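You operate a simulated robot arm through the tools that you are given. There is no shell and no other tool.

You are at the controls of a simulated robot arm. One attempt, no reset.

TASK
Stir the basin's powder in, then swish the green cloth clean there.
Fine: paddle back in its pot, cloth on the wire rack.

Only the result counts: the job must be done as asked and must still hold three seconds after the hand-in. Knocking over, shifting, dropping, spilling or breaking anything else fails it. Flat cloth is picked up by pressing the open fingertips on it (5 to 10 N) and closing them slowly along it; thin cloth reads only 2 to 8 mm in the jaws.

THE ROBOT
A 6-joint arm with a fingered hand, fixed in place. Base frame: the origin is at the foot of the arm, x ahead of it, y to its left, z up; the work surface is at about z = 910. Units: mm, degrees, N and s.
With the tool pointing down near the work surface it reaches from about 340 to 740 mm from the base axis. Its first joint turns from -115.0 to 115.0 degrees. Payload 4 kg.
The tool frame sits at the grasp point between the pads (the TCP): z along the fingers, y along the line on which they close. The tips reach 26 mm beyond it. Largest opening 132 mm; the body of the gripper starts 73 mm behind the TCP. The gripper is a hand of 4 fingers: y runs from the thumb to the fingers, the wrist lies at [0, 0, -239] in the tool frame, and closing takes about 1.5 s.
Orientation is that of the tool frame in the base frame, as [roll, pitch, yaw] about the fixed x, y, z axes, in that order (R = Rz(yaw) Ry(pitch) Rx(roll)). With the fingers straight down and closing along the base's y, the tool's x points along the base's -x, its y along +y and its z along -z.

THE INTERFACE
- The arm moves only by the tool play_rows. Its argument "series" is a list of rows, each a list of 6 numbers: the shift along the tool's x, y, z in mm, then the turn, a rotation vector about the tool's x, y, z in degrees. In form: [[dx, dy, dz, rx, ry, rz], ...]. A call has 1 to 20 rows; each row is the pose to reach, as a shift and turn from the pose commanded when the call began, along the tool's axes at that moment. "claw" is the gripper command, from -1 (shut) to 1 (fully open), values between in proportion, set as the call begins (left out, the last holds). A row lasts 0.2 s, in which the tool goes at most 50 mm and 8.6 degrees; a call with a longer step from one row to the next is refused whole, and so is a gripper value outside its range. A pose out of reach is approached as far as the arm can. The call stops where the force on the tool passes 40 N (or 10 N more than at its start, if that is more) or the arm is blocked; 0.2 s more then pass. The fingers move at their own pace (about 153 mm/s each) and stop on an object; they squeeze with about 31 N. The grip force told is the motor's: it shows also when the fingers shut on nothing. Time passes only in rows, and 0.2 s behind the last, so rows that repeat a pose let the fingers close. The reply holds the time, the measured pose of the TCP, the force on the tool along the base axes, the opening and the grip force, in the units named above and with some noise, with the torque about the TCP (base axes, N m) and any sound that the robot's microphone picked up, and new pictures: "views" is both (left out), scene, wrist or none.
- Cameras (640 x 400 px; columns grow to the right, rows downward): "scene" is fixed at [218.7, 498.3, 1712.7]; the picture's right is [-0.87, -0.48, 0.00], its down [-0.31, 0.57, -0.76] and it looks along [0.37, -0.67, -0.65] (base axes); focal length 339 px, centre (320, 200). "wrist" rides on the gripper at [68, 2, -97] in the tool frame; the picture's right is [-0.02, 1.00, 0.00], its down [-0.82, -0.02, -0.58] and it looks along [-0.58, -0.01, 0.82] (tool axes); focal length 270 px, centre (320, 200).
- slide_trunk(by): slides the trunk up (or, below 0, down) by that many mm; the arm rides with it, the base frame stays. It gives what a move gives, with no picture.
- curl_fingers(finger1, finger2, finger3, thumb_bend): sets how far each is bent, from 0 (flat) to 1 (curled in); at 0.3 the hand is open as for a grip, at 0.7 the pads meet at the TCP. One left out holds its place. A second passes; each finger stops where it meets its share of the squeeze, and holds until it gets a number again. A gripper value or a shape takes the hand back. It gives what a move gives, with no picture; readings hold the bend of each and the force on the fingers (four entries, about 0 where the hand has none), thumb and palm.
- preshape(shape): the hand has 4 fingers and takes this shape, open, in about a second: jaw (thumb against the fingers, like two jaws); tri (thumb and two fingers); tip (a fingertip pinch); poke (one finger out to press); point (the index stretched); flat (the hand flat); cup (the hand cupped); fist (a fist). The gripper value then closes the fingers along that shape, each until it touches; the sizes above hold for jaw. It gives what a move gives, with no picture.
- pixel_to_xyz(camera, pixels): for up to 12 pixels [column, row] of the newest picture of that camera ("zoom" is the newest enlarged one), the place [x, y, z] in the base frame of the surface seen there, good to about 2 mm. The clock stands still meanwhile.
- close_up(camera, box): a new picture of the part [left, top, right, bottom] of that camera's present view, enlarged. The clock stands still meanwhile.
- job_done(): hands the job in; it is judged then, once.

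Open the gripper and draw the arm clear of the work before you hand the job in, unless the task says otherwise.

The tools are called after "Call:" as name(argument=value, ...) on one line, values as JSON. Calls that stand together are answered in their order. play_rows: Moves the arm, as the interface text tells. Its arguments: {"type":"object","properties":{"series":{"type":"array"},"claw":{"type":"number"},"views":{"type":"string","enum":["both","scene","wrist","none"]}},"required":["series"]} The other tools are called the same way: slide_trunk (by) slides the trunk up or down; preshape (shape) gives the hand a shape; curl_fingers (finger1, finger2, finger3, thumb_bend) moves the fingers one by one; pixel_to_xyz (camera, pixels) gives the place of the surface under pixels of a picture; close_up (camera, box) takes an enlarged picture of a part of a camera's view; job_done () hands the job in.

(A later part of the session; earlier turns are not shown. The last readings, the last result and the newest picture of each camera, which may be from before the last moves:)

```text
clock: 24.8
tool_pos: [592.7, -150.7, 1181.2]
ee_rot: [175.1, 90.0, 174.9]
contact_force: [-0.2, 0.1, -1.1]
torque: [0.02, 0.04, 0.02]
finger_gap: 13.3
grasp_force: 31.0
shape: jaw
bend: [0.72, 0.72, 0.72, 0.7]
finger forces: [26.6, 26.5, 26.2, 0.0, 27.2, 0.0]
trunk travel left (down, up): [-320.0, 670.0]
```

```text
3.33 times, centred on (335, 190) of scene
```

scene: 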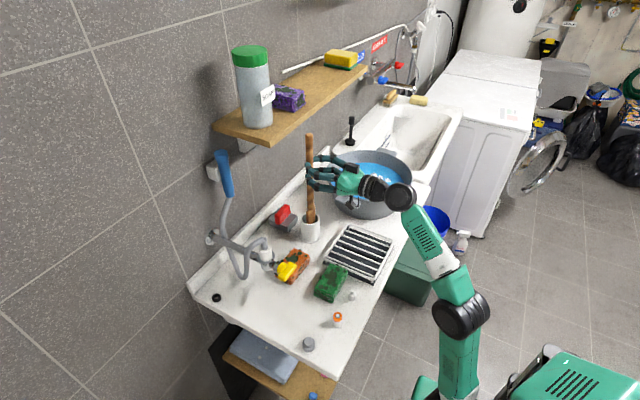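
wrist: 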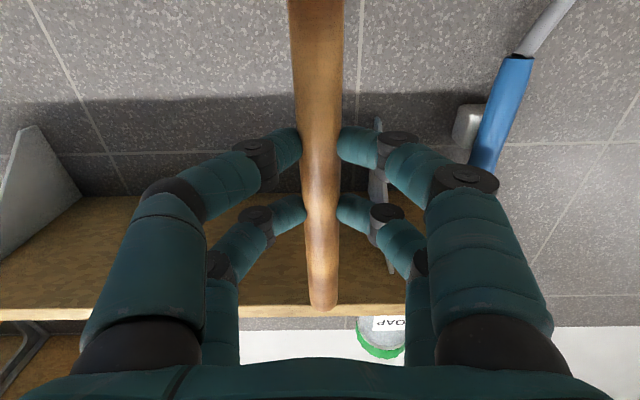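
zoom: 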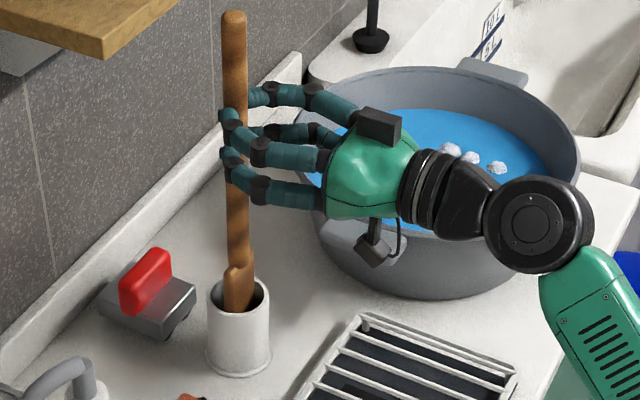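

The paddle came up 30 mm cleanly and the pot stayed put. Next I tip the handle's top 6° toward the robot, pivoting near the pot mouth, and keep lifting so the top passes in front of the shelf edge.

Call:
play_rows(series=[[-2, 0, -5, 0, -1.5, 0], [-3, 0, -10, 0, -3, 0], [-4, 0, -15, 0, -4.5, 0], [-6, 0, -20, 0, -6, 0], [-12, 0, -20.5, 0, -6, 0], [-18, 0, -21, 0, -6, 0], [-26, 0, -21.5, 0, -6, 0], [-34, 0, -22, 0, -6, 0], [-42, 0, -23, 0, -6, 0], [-50, 0, -24, 0, -6, 0], [-58, 0, -25, 0, -6, 0], [-68, 0, -26, 0, -6, 0], [-68, 0, -26, 0, -6, 0]])

Call:
close_up(camera="scene", box=[250, 90, 410, 250])

```text
clock: 27.6
tool_pos: [566.4, -149.4, 1247.5]
ee_rot: [0.2, 84.0, 0.1]
contact_force: [0.2, -0.3, -1.4]
torque: [-0.03, 0.0, 0.01]
finger_gap: 13.5
grasp_force: 30.6
shape: jaw
bend: [0.72, 0.72, 0.72, 0.7]
finger forces: [26.6, 26.6, 26.3, 0.1, 27.2, 0.0]
trunk travel left (down, up): [-320.0, 670.0]
```

scene: 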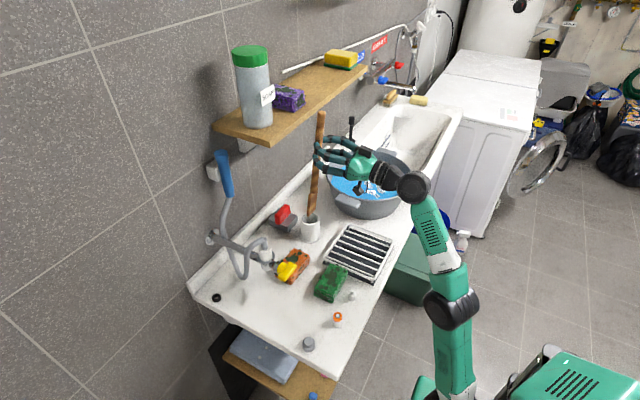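
wrist: 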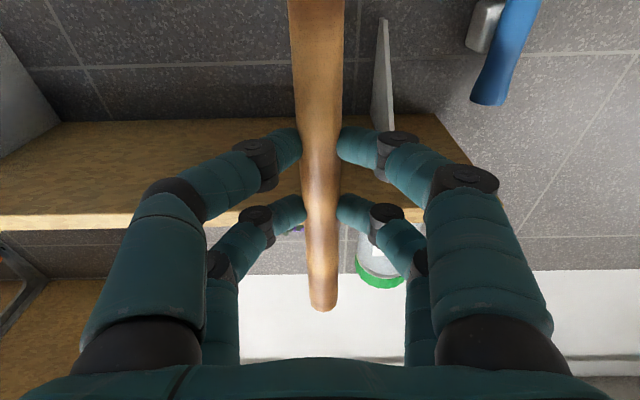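

```text
2.50 times, centred on (330, 170) of scene
```

zoom: 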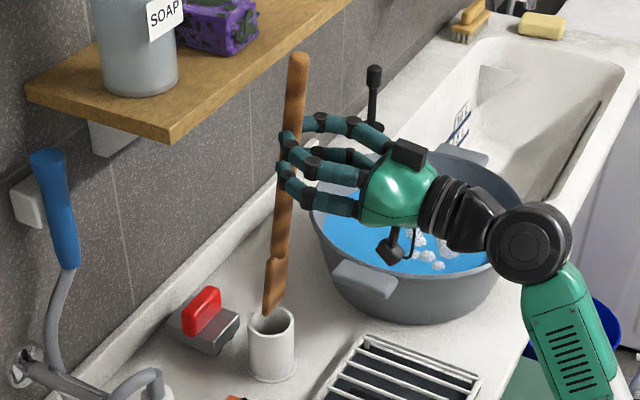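

The blade's lower end is at about zoom (268,308), right at the pot mouth. I'll measure it to know the paddle's length and when it is clear.

Call:
pixel_to_xyz(camera="zoom", pixels=[[268, 306], [272, 280], [276, 240], [297, 60], [290, 100], [283, 220], [265, 300], [278, 300], [272, 312], [272, 330]])

Call:
close_up(camera="scene", box=[285, 175, 345, 245])

```text
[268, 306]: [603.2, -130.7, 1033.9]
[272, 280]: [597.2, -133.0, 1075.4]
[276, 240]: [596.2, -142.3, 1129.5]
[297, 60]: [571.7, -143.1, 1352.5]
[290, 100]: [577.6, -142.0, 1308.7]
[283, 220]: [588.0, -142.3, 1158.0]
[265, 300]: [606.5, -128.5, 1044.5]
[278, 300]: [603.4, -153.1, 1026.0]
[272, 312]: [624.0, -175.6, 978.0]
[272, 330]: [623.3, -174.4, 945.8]
```

```text
5.71 times, centred on (315, 210) of scene
```

zoom: 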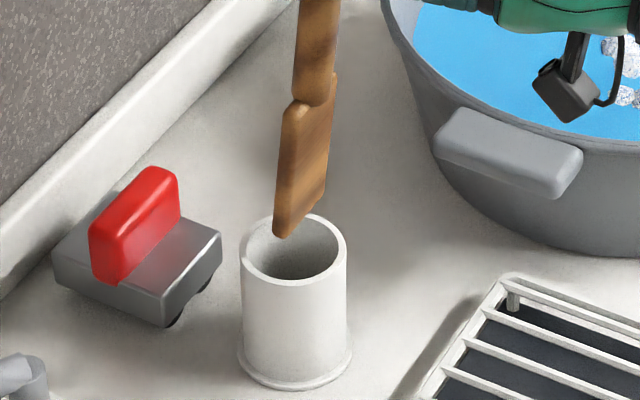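

The blade is clear of the pot. I'll read the blade's bottom and corners plus the pot rim, so I can plan stir depth and the later return.

Call:
pixel_to_xyz(camera="zoom", pixels=[[284, 232], [278, 215], [318, 190], [290, 110], [330, 85], [330, 150], [244, 258], [345, 248], [305, 214], [290, 283], [296, 384], [315, 60]])

```text
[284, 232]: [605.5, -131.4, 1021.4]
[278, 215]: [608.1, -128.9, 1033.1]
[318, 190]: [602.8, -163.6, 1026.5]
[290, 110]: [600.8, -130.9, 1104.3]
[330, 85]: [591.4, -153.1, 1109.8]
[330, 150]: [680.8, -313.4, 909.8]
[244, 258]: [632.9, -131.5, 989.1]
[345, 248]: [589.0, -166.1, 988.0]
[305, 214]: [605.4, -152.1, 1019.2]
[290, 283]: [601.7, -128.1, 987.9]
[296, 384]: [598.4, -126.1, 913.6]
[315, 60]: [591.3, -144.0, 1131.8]
```

The paddle's bottom is about 231 mm below the TCP, so it stood at z≈919 in the pot. I'll raise the trunk 60 mm, which lifts hand and paddle straight up in front of the shelf for the carry over the basin.

Call:
slide_trunk(by=60)

Call:
play_rows(series=[[1.5, -15, -10.2, 0, 1.5, 0], [2.9, -30, -20.4, 0, 3, 0], [4.4, -45, -30.6, 0, 4.5, 0], [5.8, -60, -40.8, 0, 6, 0], [5.8, -60, -40.8, 0, 6, 0]])

```text
clock: 28.6
tool_pos: [566.9, -149.6, 1308.3]
ee_rot: [0.1, 84.0, 0.0]
contact_force: [0.2, 1.1, -1.8]
torque: [-0.01, 0.01, -0.02]
finger_gap: 13.5
grasp_force: 31.0
shape: jaw
bend: [0.72, 0.72, 0.72, 0.7]
finger forces: [26.5, 26.6, 26.2, 0.0, 27.1, 0.0]
trunk travel left (down, up): [-380.0, 610.0]
```

```text
clock: 29.8
tool_pos: [524.8, -209.3, 1294.9]
ee_rot: [130.8, 89.9, 130.6]
contact_force: [0.0, 0.3, -1.9]
torque: [0.02, 0.0, -0.04]
finger_gap: 13.8
grasp_force: 31.1
shape: jaw
bend: [0.72, 0.72, 0.72, 0.7]
finger forces: [26.4, 26.7, 26.3, 0.0, 26.9, 0.0]
out of reach, approached as far as the arm can: row 4, 5
trunk travel left (down, up): [-380.0, 610.0]
```

scene: 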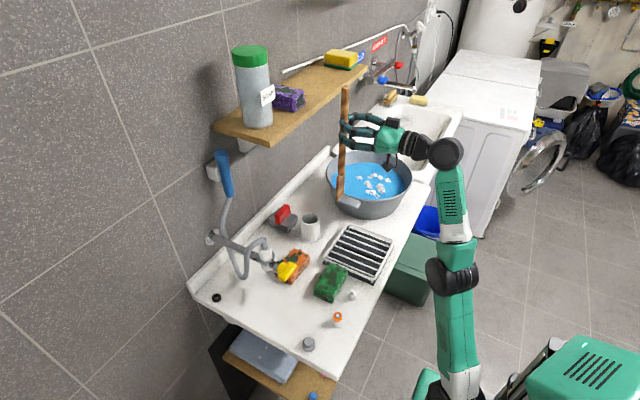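
wrist: 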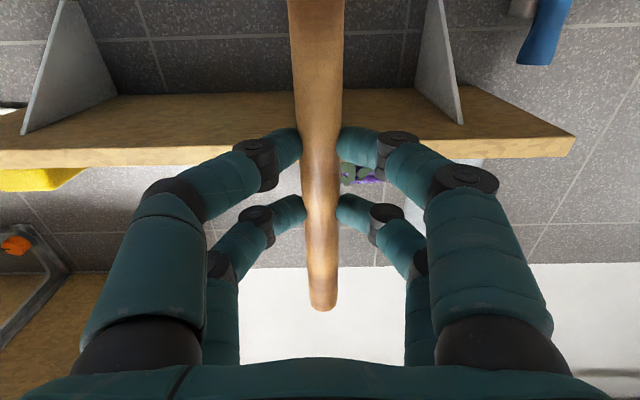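

The arm is near its upper reach limit at (525, -209, 1295), and the paddle now hangs level and clear of the pot. I'll raise the trunk another 60 mm and then carry the paddle over the basin centre with 20° of yaw, keeping its bottom above the rim.

Call:
slide_trunk(by=60)

Call:
play_rows(series=[[11, -32.5, -2.4, 3.3, 0, 0], [22, -65, -4.9, 6.7, 0, 0], [32, -97.5, -7.3, 10, 0, 0], [43, -130, -9.8, 13.3, 0, 0], [54, -163, -12.2, 16.7, 0, 0], [65, -195.2, -14.7, 20, 0, 0], [65, -195.2, -14.7, 20, 0, 0], [65, -195.2, -14.7, 20, 0, 0]])

```text
clock: 30.8
tool_pos: [524.6, -210.4, 1354.8]
ee_rot: [110.3, 89.9, 110.3]
contact_force: [0.2, -0.5, -1.5]
torque: [-0.02, 0.02, 0.0]
finger_gap: 13.2
grasp_force: 30.9
shape: jaw
bend: [0.72, 0.72, 0.72, 0.7]
finger forces: [26.4, 26.7, 26.1, 0.0, 27.0, 0.1]
trunk travel left (down, up): [-440.0, 550.0]
```

```text
clock: 32.6
tool_pos: [510.1, -403.7, 1289.9]
ee_rot: [-44.4, 90.0, -64.6]
contact_force: [-1.2, -0.5, -0.5]
torque: [0.02, 0.02, 0.0]
finger_gap: 13.5
grasp_force: 31.2
shape: jaw
bend: [0.72, 0.72, 0.72, 0.7]
finger forces: [26.5, 26.8, 26.3, 0.0, 27.1, 0.0]
trunk travel left (down, up): [-440.0, 550.0]
```

scene: 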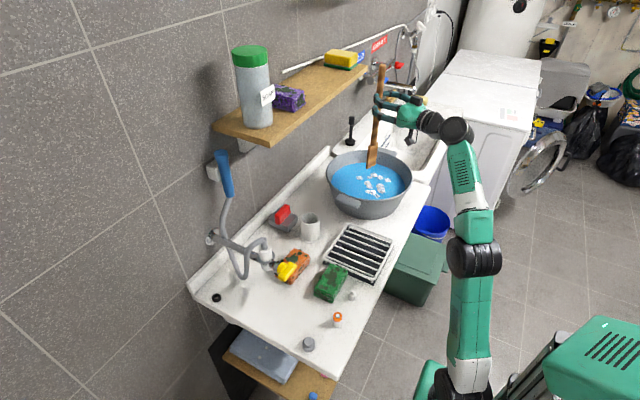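
wrist: 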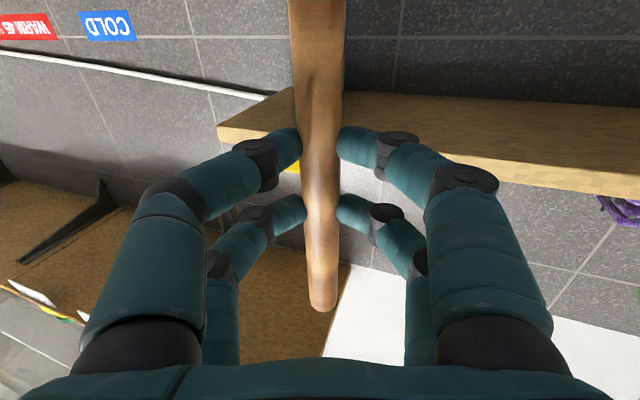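

The paddle hangs over the basin with its lower end at about scene (371,165). I'll check the paddle's bottom position and the basin outline from a close-up before going down.

Call:
close_up(camera="scene", box=[310, 60, 450, 230])

Call:
pixel_to_xyz(camera="scene", pixels=[[371, 165], [372, 158], [375, 130], [381, 70], [352, 190], [385, 190], [340, 165], [400, 170], [370, 190], [330, 180], [410, 190], [370, 216]])

```text
2.35 times, centred on (380, 145) of scene
```

zoom: 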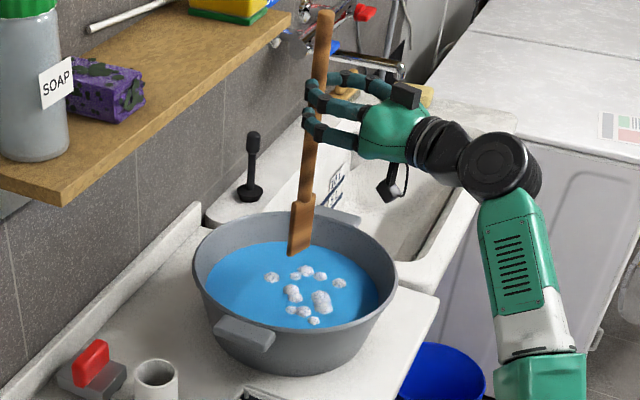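

```text
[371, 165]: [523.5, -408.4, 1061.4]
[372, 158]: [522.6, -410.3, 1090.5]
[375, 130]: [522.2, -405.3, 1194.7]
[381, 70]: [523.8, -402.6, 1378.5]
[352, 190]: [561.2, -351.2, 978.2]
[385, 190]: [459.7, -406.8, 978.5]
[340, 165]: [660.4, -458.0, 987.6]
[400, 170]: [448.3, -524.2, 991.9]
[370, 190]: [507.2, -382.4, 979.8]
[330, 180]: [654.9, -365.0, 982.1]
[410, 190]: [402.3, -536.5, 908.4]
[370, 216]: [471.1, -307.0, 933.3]
```

The paddle bottom is at about (527, -411, 1059), right over the centre. I'll lower it gently 122 mm so the blade ends near z 937, just above the basin floor.

Call:
play_rows(series=[[20, 0, 0, 0, 0, 0], [40, 0, 0, 0, 0, 0], [60, 0, 0, 0, 0, 0], [75, 0, 0, 0, 0, 0], [88, 0, 0, 0, 0, 0], [100, 0, 0, 0, 0, 0], [110, 0, 0, 0, 0, 0], [117, 0, 0, 0, 0, 0], [122, 0, 0, 0, 0, 0], [122, 0, 0, 0, 0, 0]], views="scene")

Call:
close_up(camera="scene", box=[310, 90, 450, 230])

```text
clock: 34.8
tool_pos: [510.9, -403.7, 1168.8]
ee_rot: [158.3, 89.6, 138.1]
contact_force: [0.1, -0.2, -0.8]
torque: [0.0, 0.05, -0.02]
finger_gap: 13.4
grasp_force: 31.5
shape: jaw
bend: [0.72, 0.72, 0.72, 0.7]
finger forces: [26.3, 26.7, 26.1, 0.0, 26.9, 0.0]
trunk travel left (down, up): [-440.0, 550.0]
```

scene: 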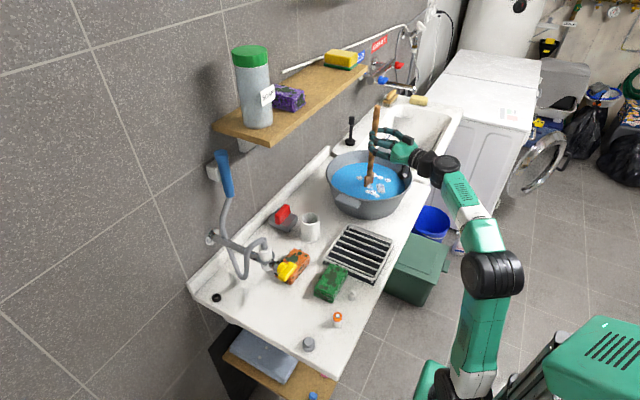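

```text
2.86 times, centred on (380, 160) of scene
```

zoom: 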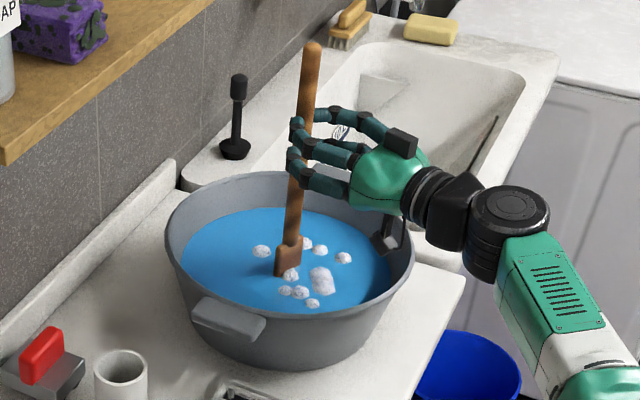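

The blade is in the water and there's no contact force. I'll stir one full circle of 50 mm radius about the centre at moderate speed and watch the powder lumps.

Call:
play_rows(series=[[0, 0, 25, 0, 0, 0], [0, 0, 50, 0, 0, 0], [0, 19.1, 46.2, 0, 0, 0], [0, 35.4, 35.4, 0, 0, 0], [0, 46.2, 19.1, 0, 0, 0], [0, 50, 0, 0, 0, 0], [0, 46.2, -19.1, 0, 0, 0], [0, 35.4, -35.4, 0, 0, 0], [0, 19.1, -46.2, 0, 0, 0], [0, 0, -50, 0, 0, 0], [0, -19.1, -46.2, 0, 0, 0], [0, -35.4, -35.4, 0, 0, 0], [0, -46.2, -19.1, 0, 0, 0], [0, -50, 0, 0, 0, 0], [0, -46.2, 19.1, 0, 0, 0], [0, -35.4, 35.4, 0, 0, 0], [0, -19.1, 46.2, 0, 0, 0], [0, 0, 50, 0, 0, 0], [0, 0, 25, 0, 0, 0], [0, 0, 0, 0, 0, 0]], views="scene")

Call:
close_up(camera="scene", box=[310, 90, 450, 230])

```text
clock: 39.0
tool_pos: [508.3, -404.7, 1169.4]
ee_rot: [157.6, 89.5, 137.5]
contact_force: [0.5, 0.0, -0.9]
torque: [0.0, -0.02, 0.02]
finger_gap: 13.3
grasp_force: 31.5
shape: jaw
bend: [0.72, 0.72, 0.72, 0.7]
finger forces: [26.3, 26.6, 26.1, 0.0, 26.8, 0.0]
out of reach, approached as far as the arm can: row 6, 7, 8, 9, 10, 11, 12
trunk travel left (down, up): [-440.0, 550.0]
```

scene: 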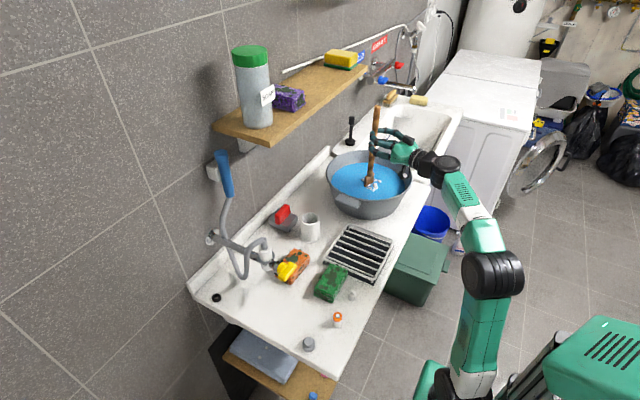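

```text
2.86 times, centred on (380, 160) of scene
```

zoom: 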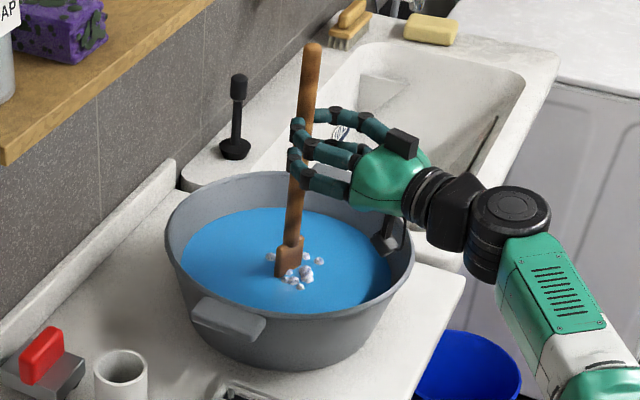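

The lumps have shrunk and gathered near the blade, so stirring works. Part of the circle was out of reach on the near side. I'll raise the paddle 36 mm and lower the trunk by 36 to gain room at the same depth.

Call:
play_rows(series=[[-12, 0, 0, 0, 0, 0], [-24, 0, 0, 0, 0, 0], [-36, 0, 0, 0, 0, 0], [-36, 0, 0, 0, 0, 0]], views="none")

Call:
slide_trunk(by=-36)

```text
clock: 40.0
tool_pos: [509.0, -406.3, 1203.0]
ee_rot: [112.8, 90.0, 92.6]
contact_force: [-0.5, 0.3, -0.1]
torque: [-0.02, 0.03, -0.02]
finger_gap: 13.4
grasp_force: 31.2
shape: jaw
bend: [0.72, 0.72, 0.72, 0.7]
finger forces: [26.3, 26.6, 26.1, 0.0, 26.9, 0.1]
trunk travel left (down, up): [-440.0, 550.0]
```

```text
clock: 40.8
tool_pos: [509.2, -405.2, 1167.9]
ee_rot: [104.1, 90.0, 84.1]
contact_force: [0.2, 0.1, -1.3]
torque: [-0.01, 0.02, -0.01]
finger_gap: 13.5
grasp_force: 31.3
shape: jaw
bend: [0.72, 0.72, 0.72, 0.7]
finger forces: [26.4, 26.8, 26.1, 0.1, 26.7, 0.0]
trunk travel left (down, up): [-404.0, 586.0]
```

Depth is restored at TCP z 1168. I'll stir another full circle at 45 mm radius.

Call:
play_rows(series=[[0, 0, 22, 0, 0, 0], [0, 0, 45, 0, 0, 0], [0, 17.2, 41.6, 0, 0, 0], [0, 31.8, 31.8, 0, 0, 0], [0, 41.6, 17.2, 0, 0, 0], [0, 45, 0, 0, 0, 0], [0, 41.6, -17.2, 0, 0, 0], [0, 31.8, -31.8, 0, 0, 0], [0, 17.2, -41.6, 0, 0, 0], [0, 0, -45, 0, 0, 0], [0, -17.2, -41.6, 0, 0, 0], [0, -31.8, -31.8, 0, 0, 0], [0, -41.6, -17.2, 0, 0, 0], [0, -45, 0, 0, 0, 0], [0, -41.6, 17.2, 0, 0, 0], [0, -31.8, 31.8, 0, 0, 0], [0, -17.2, 41.6, 0, 0, 0], [0, 0, 45, 0, 0, 0], [0, 0, 22, 0, 0, 0], [0, 0, 0, 0, 0, 0]], views="scene")

Call:
close_up(camera="scene", box=[310, 90, 450, 230])

```text
clock: 45.0
tool_pos: [508.7, -404.4, 1166.6]
ee_rot: [96.1, 90.0, 76.2]
contact_force: [0.5, -0.2, -1.3]
torque: [0.0, 0.03, -0.04]
finger_gap: 13.3
grasp_force: 31.0
shape: jaw
bend: [0.72, 0.72, 0.72, 0.7]
finger forces: [26.2, 26.6, 26.1, 0.1, 26.6, 0.0]
trunk travel left (down, up): [-404.0, 586.0]
```

scene: 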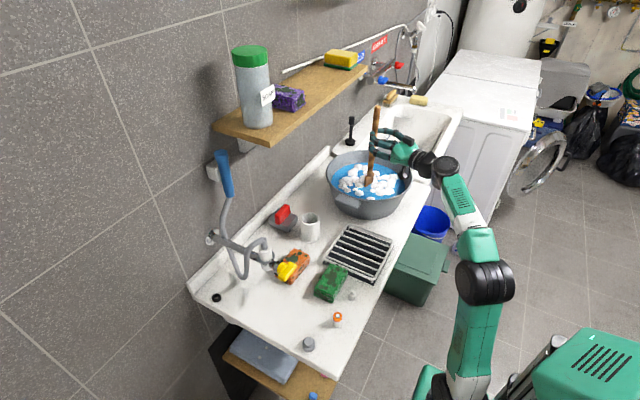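

```text
2.86 times, centred on (380, 160) of scene
```

zoom: 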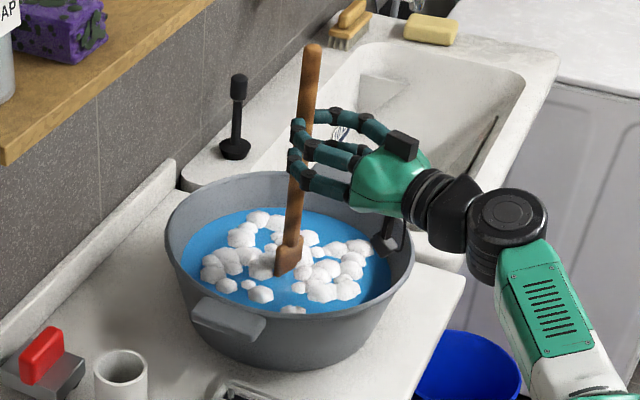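

White suds now cover the water. I'll zoom in to see whether any grainy powder lumps remain.

Call:
close_up(camera="scene", box=[340, 150, 415, 205])

```text
7.27 times, centred on (378, 178) of scene
```

zoom: 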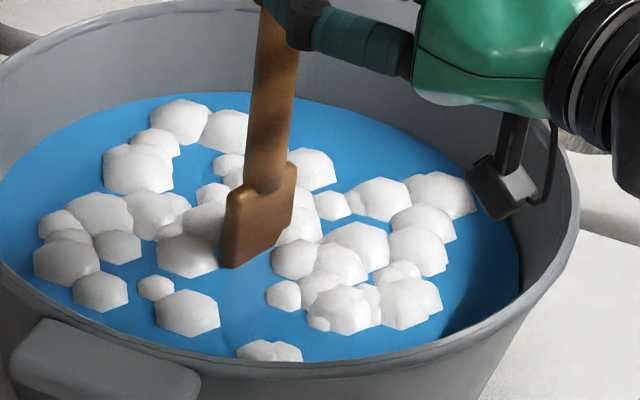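

Only smooth suds are visible and no grainy lumps. I'll give one more circle in the other direction to be sure the powder is fully in.

Call:
play_rows(series=[[0, 0, 22, 0, 0, 0], [0, 0, 45, 0, 0, 0], [0, -17.2, 41.6, 0, 0, 0], [0, -31.8, 31.8, 0, 0, 0], [0, -41.6, 17.2, 0, 0, 0], [0, -45, 0, 0, 0, 0], [0, -41.6, -17.2, 0, 0, 0], [0, -31.8, -31.8, 0, 0, 0], [0, -17.2, -41.6, 0, 0, 0], [0, 0, -45, 0, 0, 0], [0, 17.2, -41.6, 0, 0, 0], [0, 31.8, -31.8, 0, 0, 0], [0, 41.6, -17.2, 0, 0, 0], [0, 45, 0, 0, 0, 0], [0, 41.6, 17.2, 0, 0, 0], [0, 31.8, 31.8, 0, 0, 0], [0, 17.2, 41.6, 0, 0, 0], [0, 0, 45, 0, 0, 0], [0, 0, 22, 0, 0, 0], [0, 0, 0, 0, 0, 0]], views="scene")

Call:
close_up(camera="scene", box=[310, 90, 450, 230])

```text
clock: 49.2
tool_pos: [508.5, -405.2, 1167.8]
ee_rot: [-138.8, 90.0, -159.0]
contact_force: [-0.6, 1.5, -1.2]
torque: [0.0, 0.0, -0.06]
finger_gap: 13.1
grasp_force: 31.3
shape: jaw
bend: [0.72, 0.72, 0.72, 0.7]
finger forces: [26.3, 26.4, 25.9, 0.0, 26.5, 0.0]
trunk travel left (down, up): [-404.0, 586.0]
```

scene: 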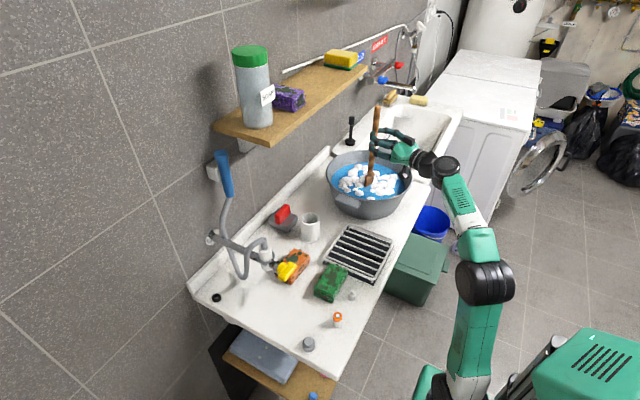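

```text
2.86 times, centred on (380, 160) of scene
```

zoom: 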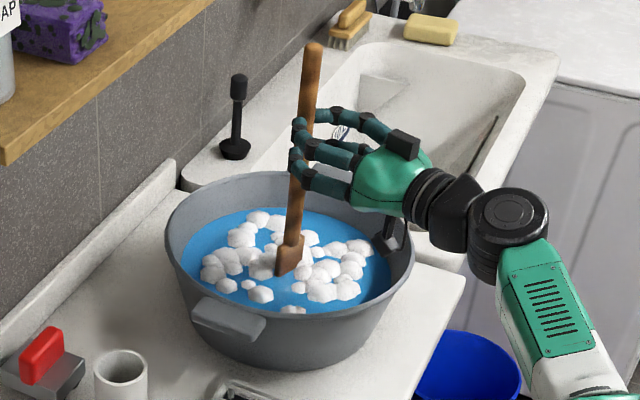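

The suds pattern is settled, so the powder is in. Now I lift the paddle straight out by raising the trunk 122 mm.

Call:
slide_trunk(by=122)

Call:
play_rows(series=[[0, 0, 0, 0, 0, 0], [0, 0, 0, 0, 0, 0], [0, 0, 0, 0, 0, 0], [0, 0, 0, 0, 0, 0], [0, 0, 0, 0, 0, 0]], views="scene")

Call:
close_up(camera="scene", box=[310, 60, 450, 230])

```text
clock: 50.8
tool_pos: [508.4, -405.2, 1289.3]
ee_rot: [-51.6, 89.9, -71.7]
contact_force: [-0.3, 0.2, -0.7]
torque: [-0.03, 0.04, 0.01]
finger_gap: 13.1
grasp_force: 31.2
shape: jaw
bend: [0.72, 0.72, 0.72, 0.7]
finger forces: [26.3, 26.4, 26.1, 0.1, 26.5, 0.0]
trunk travel left (down, up): [-526.0, 464.0]
```

```text
clock: 52.0
tool_pos: [508.6, -404.8, 1290.4]
ee_rot: [-57.5, 89.9, -77.7]
contact_force: [0.3, -0.7, -0.8]
torque: [0.04, 0.03, -0.01]
finger_gap: 13.0
grasp_force: 31.5
shape: jaw
bend: [0.72, 0.72, 0.72, 0.7]
finger forces: [26.3, 26.4, 25.9, 0.1, 26.5, 0.1]
trunk travel left (down, up): [-526.0, 464.0]
```

scene: 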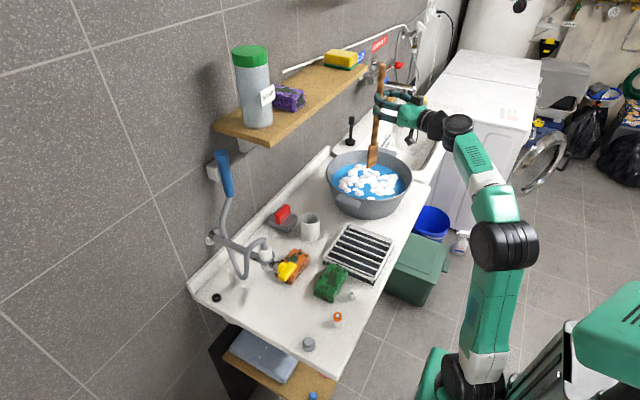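

```text
2.35 times, centred on (380, 145) of scene
```

zoom: 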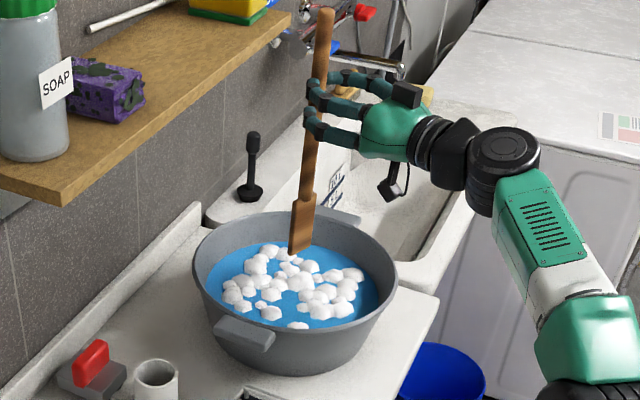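

The paddle is clear of the water, at the same place in the fingers. I'll carry it back toward the pot, turning the yaw back to zero and raising it to TCP z≈1390 on the robot's side of the shelf.

Call:
play_rows(series=[[-14.3, 30.6, -8, -2.9, 0, 0], [-28.6, 61.1, -16, -5.8, 0, 0], [-42.9, 91.7, -24, -8.7, 0, 0], [-57.1, 122.2, -31.9, -11.6, 0, 0], [-71.4, 152.8, -39.9, -14.4, 0, 0], [-85.7, 183.3, -47.8, -17.3, 0, 0], [-100, 213.9, -55.8, -20.2, 0, 0], [-100, 213.9, -55.8, -20.2, 0, 0], [-100, 213.9, -55.8, -20.2, 0, 0]], views="scene")

```text
clock: 54.0
tool_pos: [529.7, -182.8, 1390.9]
ee_rot: [-47.1, 89.9, -47.1]
contact_force: [-0.5, 0.2, -1.0]
torque: [0.0, 0.05, -0.02]
finger_gap: 12.8
grasp_force: 31.2
shape: jaw
bend: [0.72, 0.72, 0.72, 0.7]
finger forces: [26.3, 26.4, 26.0, 0.0, 26.6, 0.1]
trunk travel left (down, up): [-526.0, 464.0]
```

scene: 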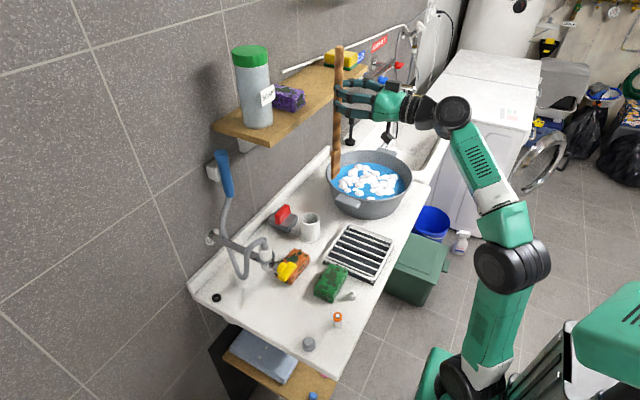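

The hand is level at (530, -183, 1391). I'll lower the trunk 100 mm and then move to the tilted hover pose over the pot, the reverse of the lift.

Call:
slide_trunk(by=-100)

Call:
play_rows(series=[[-4, 8, 9, 0, -1.5, 0], [-8, 16.5, 18, 0, -3, 0], [-12, 25, 27, 0, -4.5, 0], [-17, 33, 36.5, 0, -6, 0], [-17, 33, 36.5, 0, -6, 0], [-17, 33, 36.5, 0, -6, 0]], views="scene")

Call:
play_rows(series=[[0, 0, 0, 0, 0, 0]], views="none")

Call:
close_up(camera="scene", box=[250, 70, 410, 250])

```text
clock: 55.3
tool_pos: [529.6, -184.3, 1289.9]
ee_rot: [106.6, 89.9, 106.6]
contact_force: [-1.1, -0.2, -0.8]
torque: [-0.01, 0.02, 0.01]
finger_gap: 12.9
grasp_force: 30.7
shape: jaw
bend: [0.72, 0.72, 0.72, 0.7]
finger forces: [26.4, 26.5, 26.0, 0.2, 26.6, 0.1]
trunk travel left (down, up): [-426.0, 564.0]
```

```text
clock: 56.7
tool_pos: [566.1, -151.5, 1306.5]
ee_rot: [0.2, 83.9, 0.2]
contact_force: [0.4, 0.5, -0.6]
torque: [0.01, 0.05, -0.02]
finger_gap: 12.9
grasp_force: 31.0
shape: jaw
bend: [0.72, 0.72, 0.72, 0.7]
finger forces: [26.4, 26.4, 25.9, 0.1, 26.6, 0.0]
trunk travel left (down, up): [-426.0, 564.0]
```

scene: 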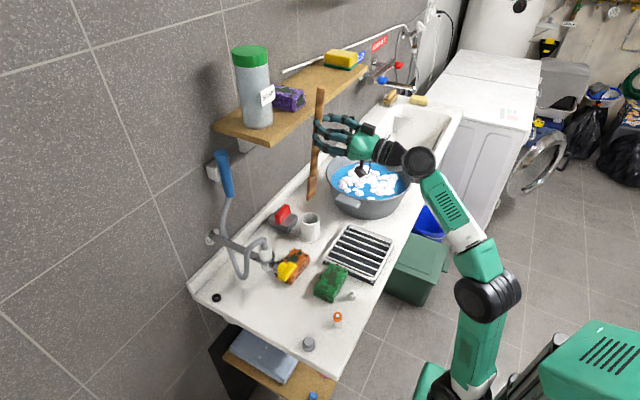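

```text
clock: 57.1
tool_pos: [566.6, -151.1, 1308.4]
ee_rot: [0.1, 84.0, 0.2]
contact_force: [-0.9, 0.0, -1.0]
torque: [0.0, 0.01, -0.06]
finger_gap: 13.3
grasp_force: 30.8
shape: jaw
bend: [0.72, 0.72, 0.72, 0.7]
finger forces: [26.4, 26.4, 25.9, 0.0, 26.6, 0.0]
trunk travel left (down, up): [-426.0, 564.0]
```

```text
2.22 times, centred on (330, 160) of scene
```

zoom: 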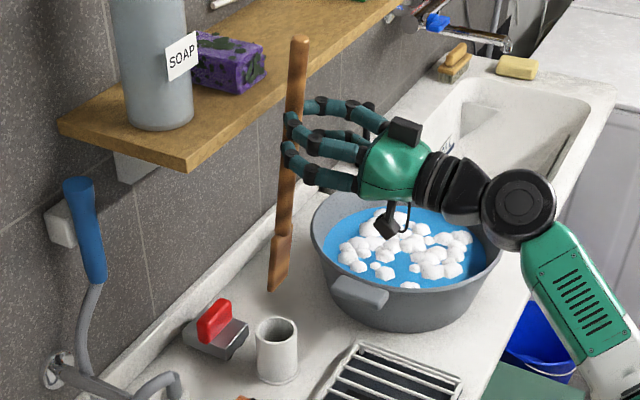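

Position is (566.4, -151.3, 1307.5) against the lift's -150 in y. I'll correct y by +1.2, slide down 60, and compare blade and pot in the same view as at lift-out.

Call:
play_rows(series=[[0, 1.2, 0, 0, 0, 0], [0, 1.2, 0, 0, 0, 0]], views="none")

Call:
slide_trunk(by=-58)

Call:
close_up(camera="scene", box=[285, 175, 345, 245])

Call:
pixel_to_xyz(camera="zoom", pixels=[[284, 232], [278, 215], [318, 190], [290, 110], [330, 85], [244, 258], [345, 248], [290, 283], [296, 384], [315, 60], [283, 228], [310, 213]])

```text
clock: 57.7
tool_pos: [565.5, -149.7, 1307.7]
ee_rot: [0.1, 84.0, 0.1]
contact_force: [0.3, -0.7, 0.2]
torque: [-0.03, 0.06, -0.01]
finger_gap: 13.1
grasp_force: 31.5
shape: jaw
bend: [0.72, 0.72, 0.72, 0.7]
finger forces: [26.4, 26.4, 25.8, 0.1, 26.6, 0.0]
trunk travel left (down, up): [-426.0, 564.0]
```

```text
clock: 58.7
tool_pos: [566.7, -149.9, 1249.1]
ee_rot: [0.0, 84.1, 0.2]
contact_force: [0.1, 0.9, -1.1]
torque: [0.01, 0.02, 0.0]
finger_gap: 13.5
grasp_force: 31.6
shape: jaw
bend: [0.72, 0.72, 0.72, 0.7]
finger forces: [26.4, 26.5, 25.9, 0.0, 26.6, 0.0]
trunk travel left (down, up): [-368.0, 622.0]
```

```text
5.71 times, centred on (315, 210) of scene
```

zoom: 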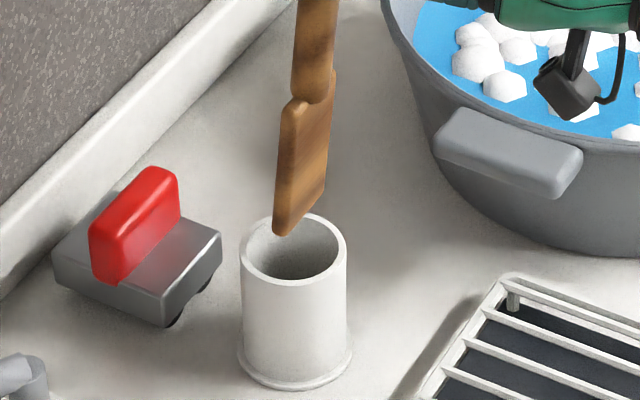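

```text
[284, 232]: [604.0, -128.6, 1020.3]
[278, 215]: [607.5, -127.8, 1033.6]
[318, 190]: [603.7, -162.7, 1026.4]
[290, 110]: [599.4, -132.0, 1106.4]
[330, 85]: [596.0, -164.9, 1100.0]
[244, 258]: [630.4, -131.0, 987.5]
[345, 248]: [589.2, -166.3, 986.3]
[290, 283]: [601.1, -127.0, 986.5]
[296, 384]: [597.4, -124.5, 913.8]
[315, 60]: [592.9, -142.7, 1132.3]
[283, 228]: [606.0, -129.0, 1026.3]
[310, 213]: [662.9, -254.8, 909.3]
```

The view matches the lift-out picture almost pixel for pixel, with the blade tip at (283,234). I'll run the lift path in reverse, starting with the tilted descent into the pot mouth.

Call:
play_rows(series=[[5.5, 0, 0, 0, 0, 0], [11, 0, -0.2, 0, 0, 0], [19.1, 0, 0, 0, 0, 0], [27.2, 0, 0.2, 0, 0, 0], [35.2, 0, 0.3, 0, 0, 0], [43.2, 0, 0, 0, 0, 0], [51.2, 0, -0.4, 0, 0, 0], [51.2, 0, -0.4, 0, 0, 0]], views="scene")

Call:
close_up(camera="scene", box=[270, 130, 370, 245])

```text
clock: 60.5
tool_pos: [572.1, -149.2, 1198.3]
ee_rot: [0.2, 84.0, 0.3]
contact_force: [1.0, 0.6, -0.8]
torque: [-0.02, -0.01, -0.02]
finger_gap: 13.0
grasp_force: 31.3
shape: jaw
bend: [0.72, 0.72, 0.72, 0.7]
finger forces: [26.4, 26.4, 25.9, 0.0, 26.5, 0.0]
trunk travel left (down, up): [-368.0, 622.0]
```

scene: 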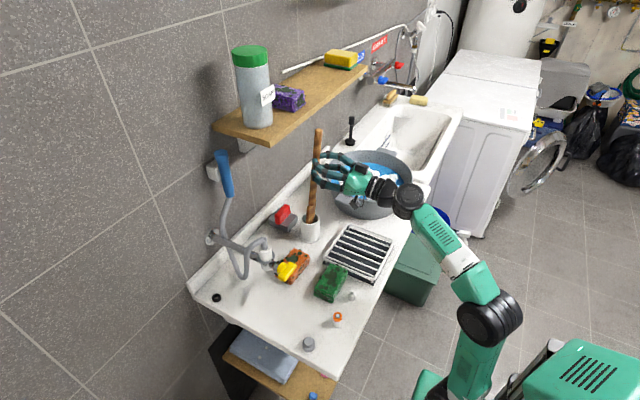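

```text
3.48 times, centred on (320, 188) of scene
```

zoom: 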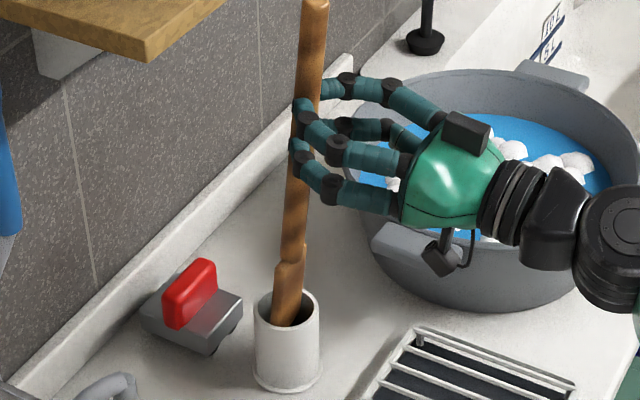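

The blade is inside the mouth with no contact. I'll finish the tilted descent and straighten the paddle back to vertical.

Call:
play_rows(series=[[6.1, 0, -0.1, 0, 0, 0], [12.1, 0, -0.2, 0, 0, 0], [14.6, 0, 4.5, 0, 1.5, 0], [16.1, 0, 9.4, 0, 3, 0], [17.6, 0, 14.3, 0, 4.5, 0], [20.1, 0, 19, 0, 6, 0], [20.1, 0, 19, 0, 6, 0], [20.1, 0, 19, 0, 6, 0]], views="both")

Call:
close_up(camera="scene", box=[270, 130, 370, 245])

```text
clock: 62.3
tool_pos: [592.6, -150.0, 1179.7]
ee_rot: [148.2, 90.0, 148.3]
contact_force: [0.0, 0.2, -1.0]
torque: [0.01, -0.01, 0.01]
finger_gap: 13.2
grasp_force: 30.9
shape: jaw
bend: [0.72, 0.72, 0.72, 0.7]
finger forces: [26.3, 26.4, 26.0, 0.0, 26.4, 0.0]
trunk travel left (down, up): [-368.0, 622.0]
```

scene: 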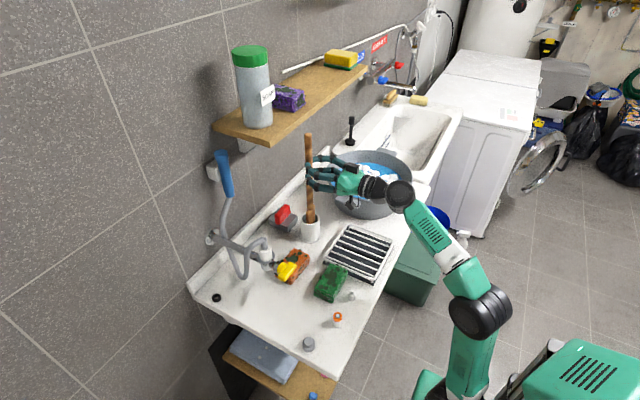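
wrist: 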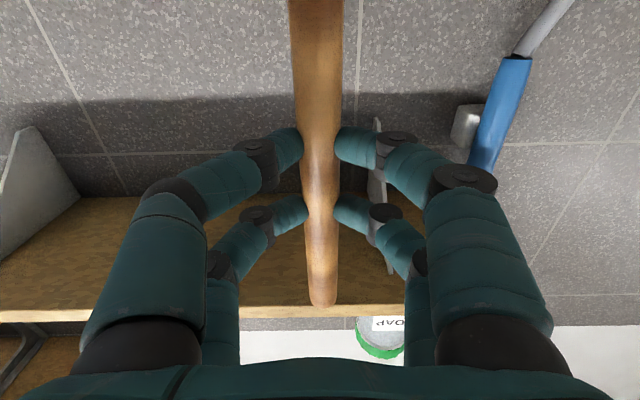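

```text
3.48 times, centred on (320, 188) of scene
```

zoom: 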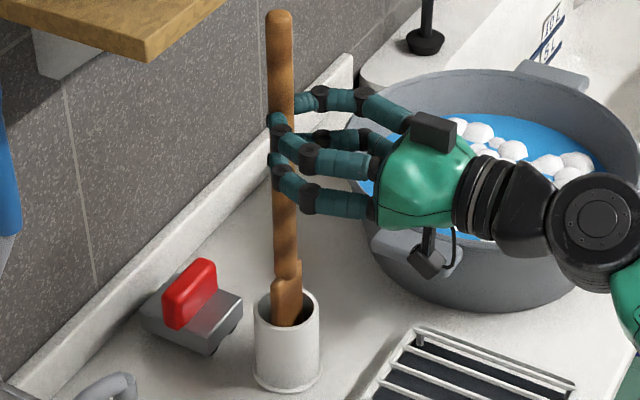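

It's vertical in the pot at (592.6, -150, 1179.7). I'll lower 27 mm with the +3 mm x return and look at the force before the last bit.

Call:
play_rows(series=[[5, 0, 1, 0, 0, 0], [10, 0, 2, 0, 0, 0], [15, 0, 3, 0, 0, 0], [20, 0, 3, 0, 0, 0], [24, 0, 3, 0, 0, 0], [27, 0, 3, 0, 0, 0], [27, 0, 3, 0, 0, 0], [27, 0, 3, 0, 0, 0]], views="none")

Call:
play_rows(series=[[1, 0, 0, 0, 0, 0], [2, 0, 0, 0, 0, 0], [2, 0, 0, 0, 0, 0]], views="wrist")

Call:
close_up(camera="scene", box=[270, 130, 370, 245])

```text
clock: 64.1
tool_pos: [595.5, -149.5, 1152.9]
ee_rot: [-65.8, 90.0, -65.8]
contact_force: [-0.1, 0.0, -0.9]
torque: [-0.01, 0.05, 0.0]
finger_gap: 13.0
grasp_force: 31.4
shape: jaw
bend: [0.72, 0.72, 0.72, 0.7]
finger forces: [26.2, 26.4, 25.9, 0.0, 26.5, 0.1]
trunk travel left (down, up): [-368.0, 622.0]
```

```text
clock: 64.9
tool_pos: [595.0, -149.4, 1152.0]
ee_rot: [-134.1, 89.9, -134.0]
contact_force: [0.0, 0.6, -1.2]
torque: [-0.01, 0.04, -0.02]
finger_gap: 13.2
grasp_force: 30.4
shape: jaw
bend: [0.72, 0.72, 0.72, 0.7]
finger forces: [26.6, 26.7, 26.4, 0.1, 26.9, 0.0]
trunk travel left (down, up): [-368.0, 622.0]
```

wrist: 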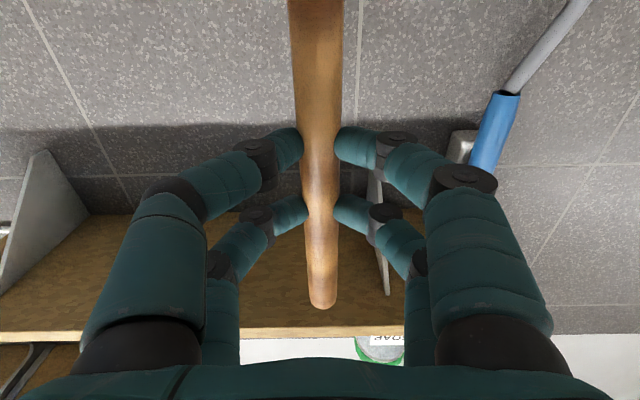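

```text
3.48 times, centred on (320, 188) of scene
```

zoom: 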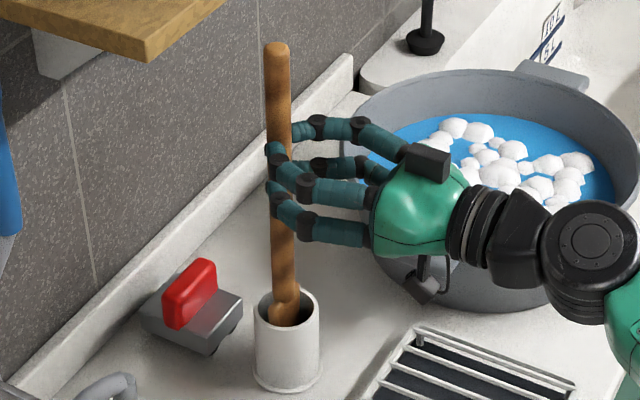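

The wrist view shows the handle sits about 1–2 mm lower in the grip than at first, and there's no floor contact yet (Fz about -1). I'll lower another 1.5 mm and check the force.

Call:
play_rows(series=[[0.8, 0, 0, 0, 0, 0], [1.5, 0, 0, 0, 0, 0], [1.5, 0, 0, 0, 0, 0]], views="none")

Call:
pixel_to_xyz(camera="scene", pixels=[[308, 145], [309, 160], [310, 215]])

Call:
close_up(camera="scene", box=[290, 135, 330, 245])

```text
clock: 65.7
tool_pos: [594.6, -149.3, 1150.4]
ee_rot: [-99.6, 90.0, -99.3]
contact_force: [-0.2, -0.1, 0.1]
torque: [-0.06, 0.03, 0.0]
finger_gap: 12.9
grasp_force: 30.6
shape: jaw
bend: [0.72, 0.72, 0.72, 0.7]
finger forces: [27.0, 26.7, 26.1, 0.0, 27.7, 0.0]
trunk travel left (down, up): [-368.0, 622.0]
```

```text
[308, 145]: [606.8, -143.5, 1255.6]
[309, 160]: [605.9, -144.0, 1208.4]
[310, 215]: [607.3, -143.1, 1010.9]
```

```text
3.64 times, centred on (310, 190) of scene
```

zoom: 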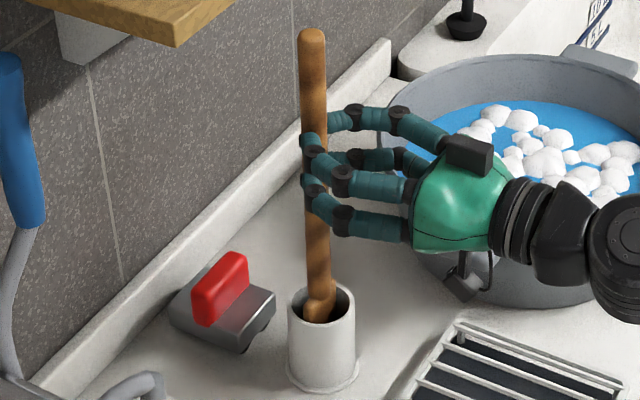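

Fz is back to about 0 at z 1150.4, so the paddle stands on the pot floor as at the start. I'll open gently to a 26 mm gap first, then wider.

Call:
play_rows(series=[[0, 0, 0, 0, 0, 0], [0, 0, 0, 0, 0, 0], [0, 0, 0, 0, 0, 0]], claw=-0.6, views="none")

Call:
play_rows(series=[[0, 0, 0, 0, 0, 0], [0, 0, 0, 0, 0, 0], [0, 0, 0, 0, 0, 0], [0, 0, 0, 0, 0, 0]], claw=0.2, views="both")

Call:
close_up(camera="scene", box=[270, 130, 370, 245])

```text
clock: 66.5
tool_pos: [594.5, -148.2, 1150.0]
ee_rot: [89.2, 90.0, 89.3]
contact_force: [-0.9, 0.0, -0.7]
torque: [0.01, 0.03, 0.02]
finger_gap: 26.1
grasp_force: 0.0
shape: jaw
bend: [0.73, 0.73, 0.73, 0.7]
finger forces: [0.0, 0.0, 0.1, 0.1, 0.1, 0.0]
trunk travel left (down, up): [-368.0, 622.0]
```

```text
clock: 67.5
tool_pos: [594.3, -149.9, 1150.2]
ee_rot: [-75.5, 89.9, -75.5]
contact_force: [0.1, -0.3, -0.1]
torque: [-0.01, 0.0, 0.03]
finger_gap: 78.8
grasp_force: 0.2
shape: jaw
bend: [0.71, 0.71, 0.71, 0.7]
finger forces: [0.1, 0.0, 0.0, 0.0, 0.0, 0.0]
trunk travel left (down, up): [-368.0, 622.0]
```

scene: 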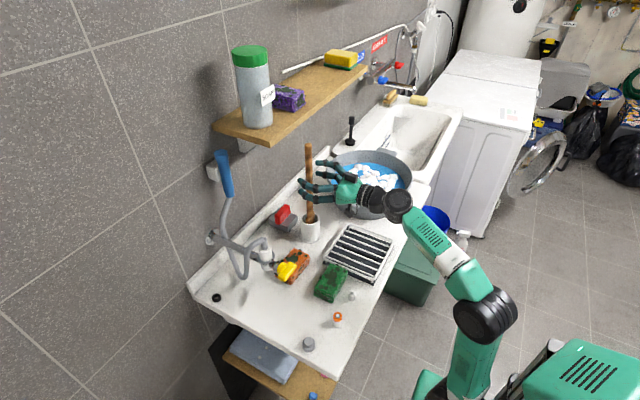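
wrist: 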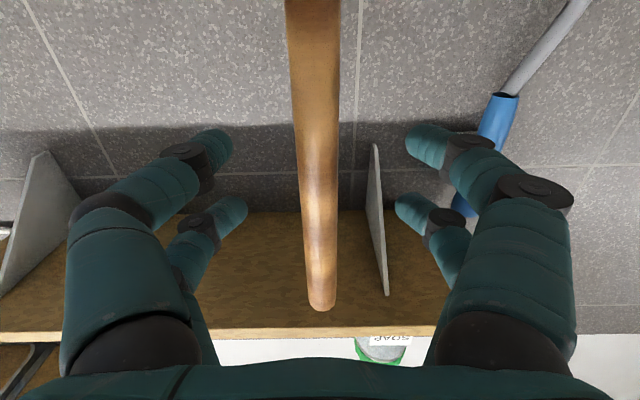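

```text
3.48 times, centred on (320, 188) of scene
```

zoom: 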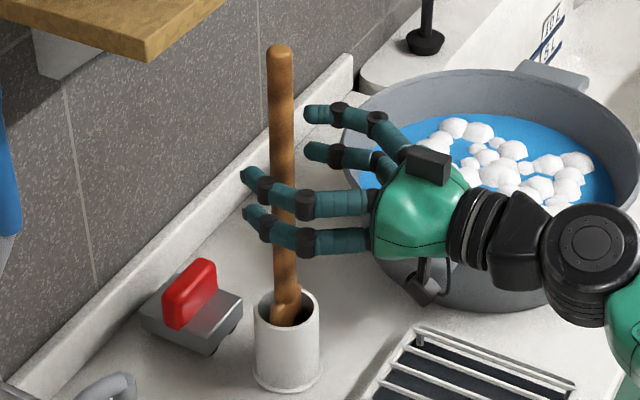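

The paddle stands upright in its pot and the hand is free of it. I'll pull the hand straight back 80 mm.

Call:
play_rows(series=[[0, 0, -15, 0, 0, 0], [0, 0, -35, 0, 0, 0], [0, 0, -58, 0, 0, 0], [0, 0, -80, 0, 0, 0], [0, 0, -80, 0, 0, 0]], views="scene")

Call:
close_up(camera="scene", box=[270, 130, 370, 245])

```text
clock: 68.7
tool_pos: [516.6, -150.5, 1150.0]
ee_rot: [-55.5, 89.9, -55.5]
contact_force: [0.1, -0.1, 0.1]
torque: [-0.01, -0.04, -0.02]
finger_gap: 78.4
grasp_force: 0.1
shape: jaw
bend: [0.71, 0.71, 0.71, 0.7]
finger forces: [0.0, 0.0, 0.1, 0.1, 0.0, 0.0]
trunk travel left (down, up): [-368.0, 622.0]
```

scene: 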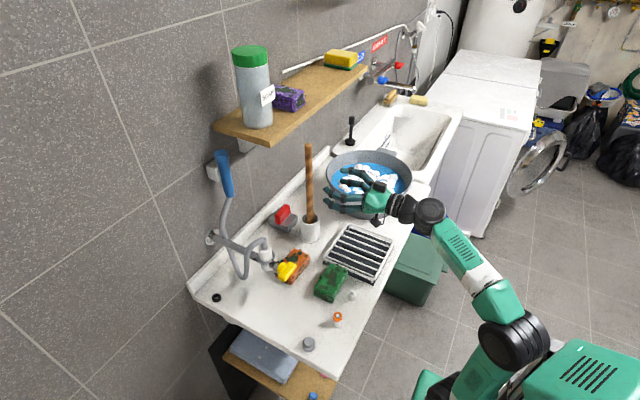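

```text
3.48 times, centred on (320, 188) of scene
```

zoom: 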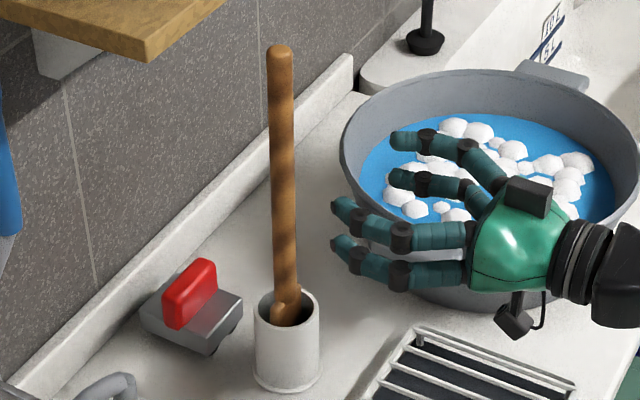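

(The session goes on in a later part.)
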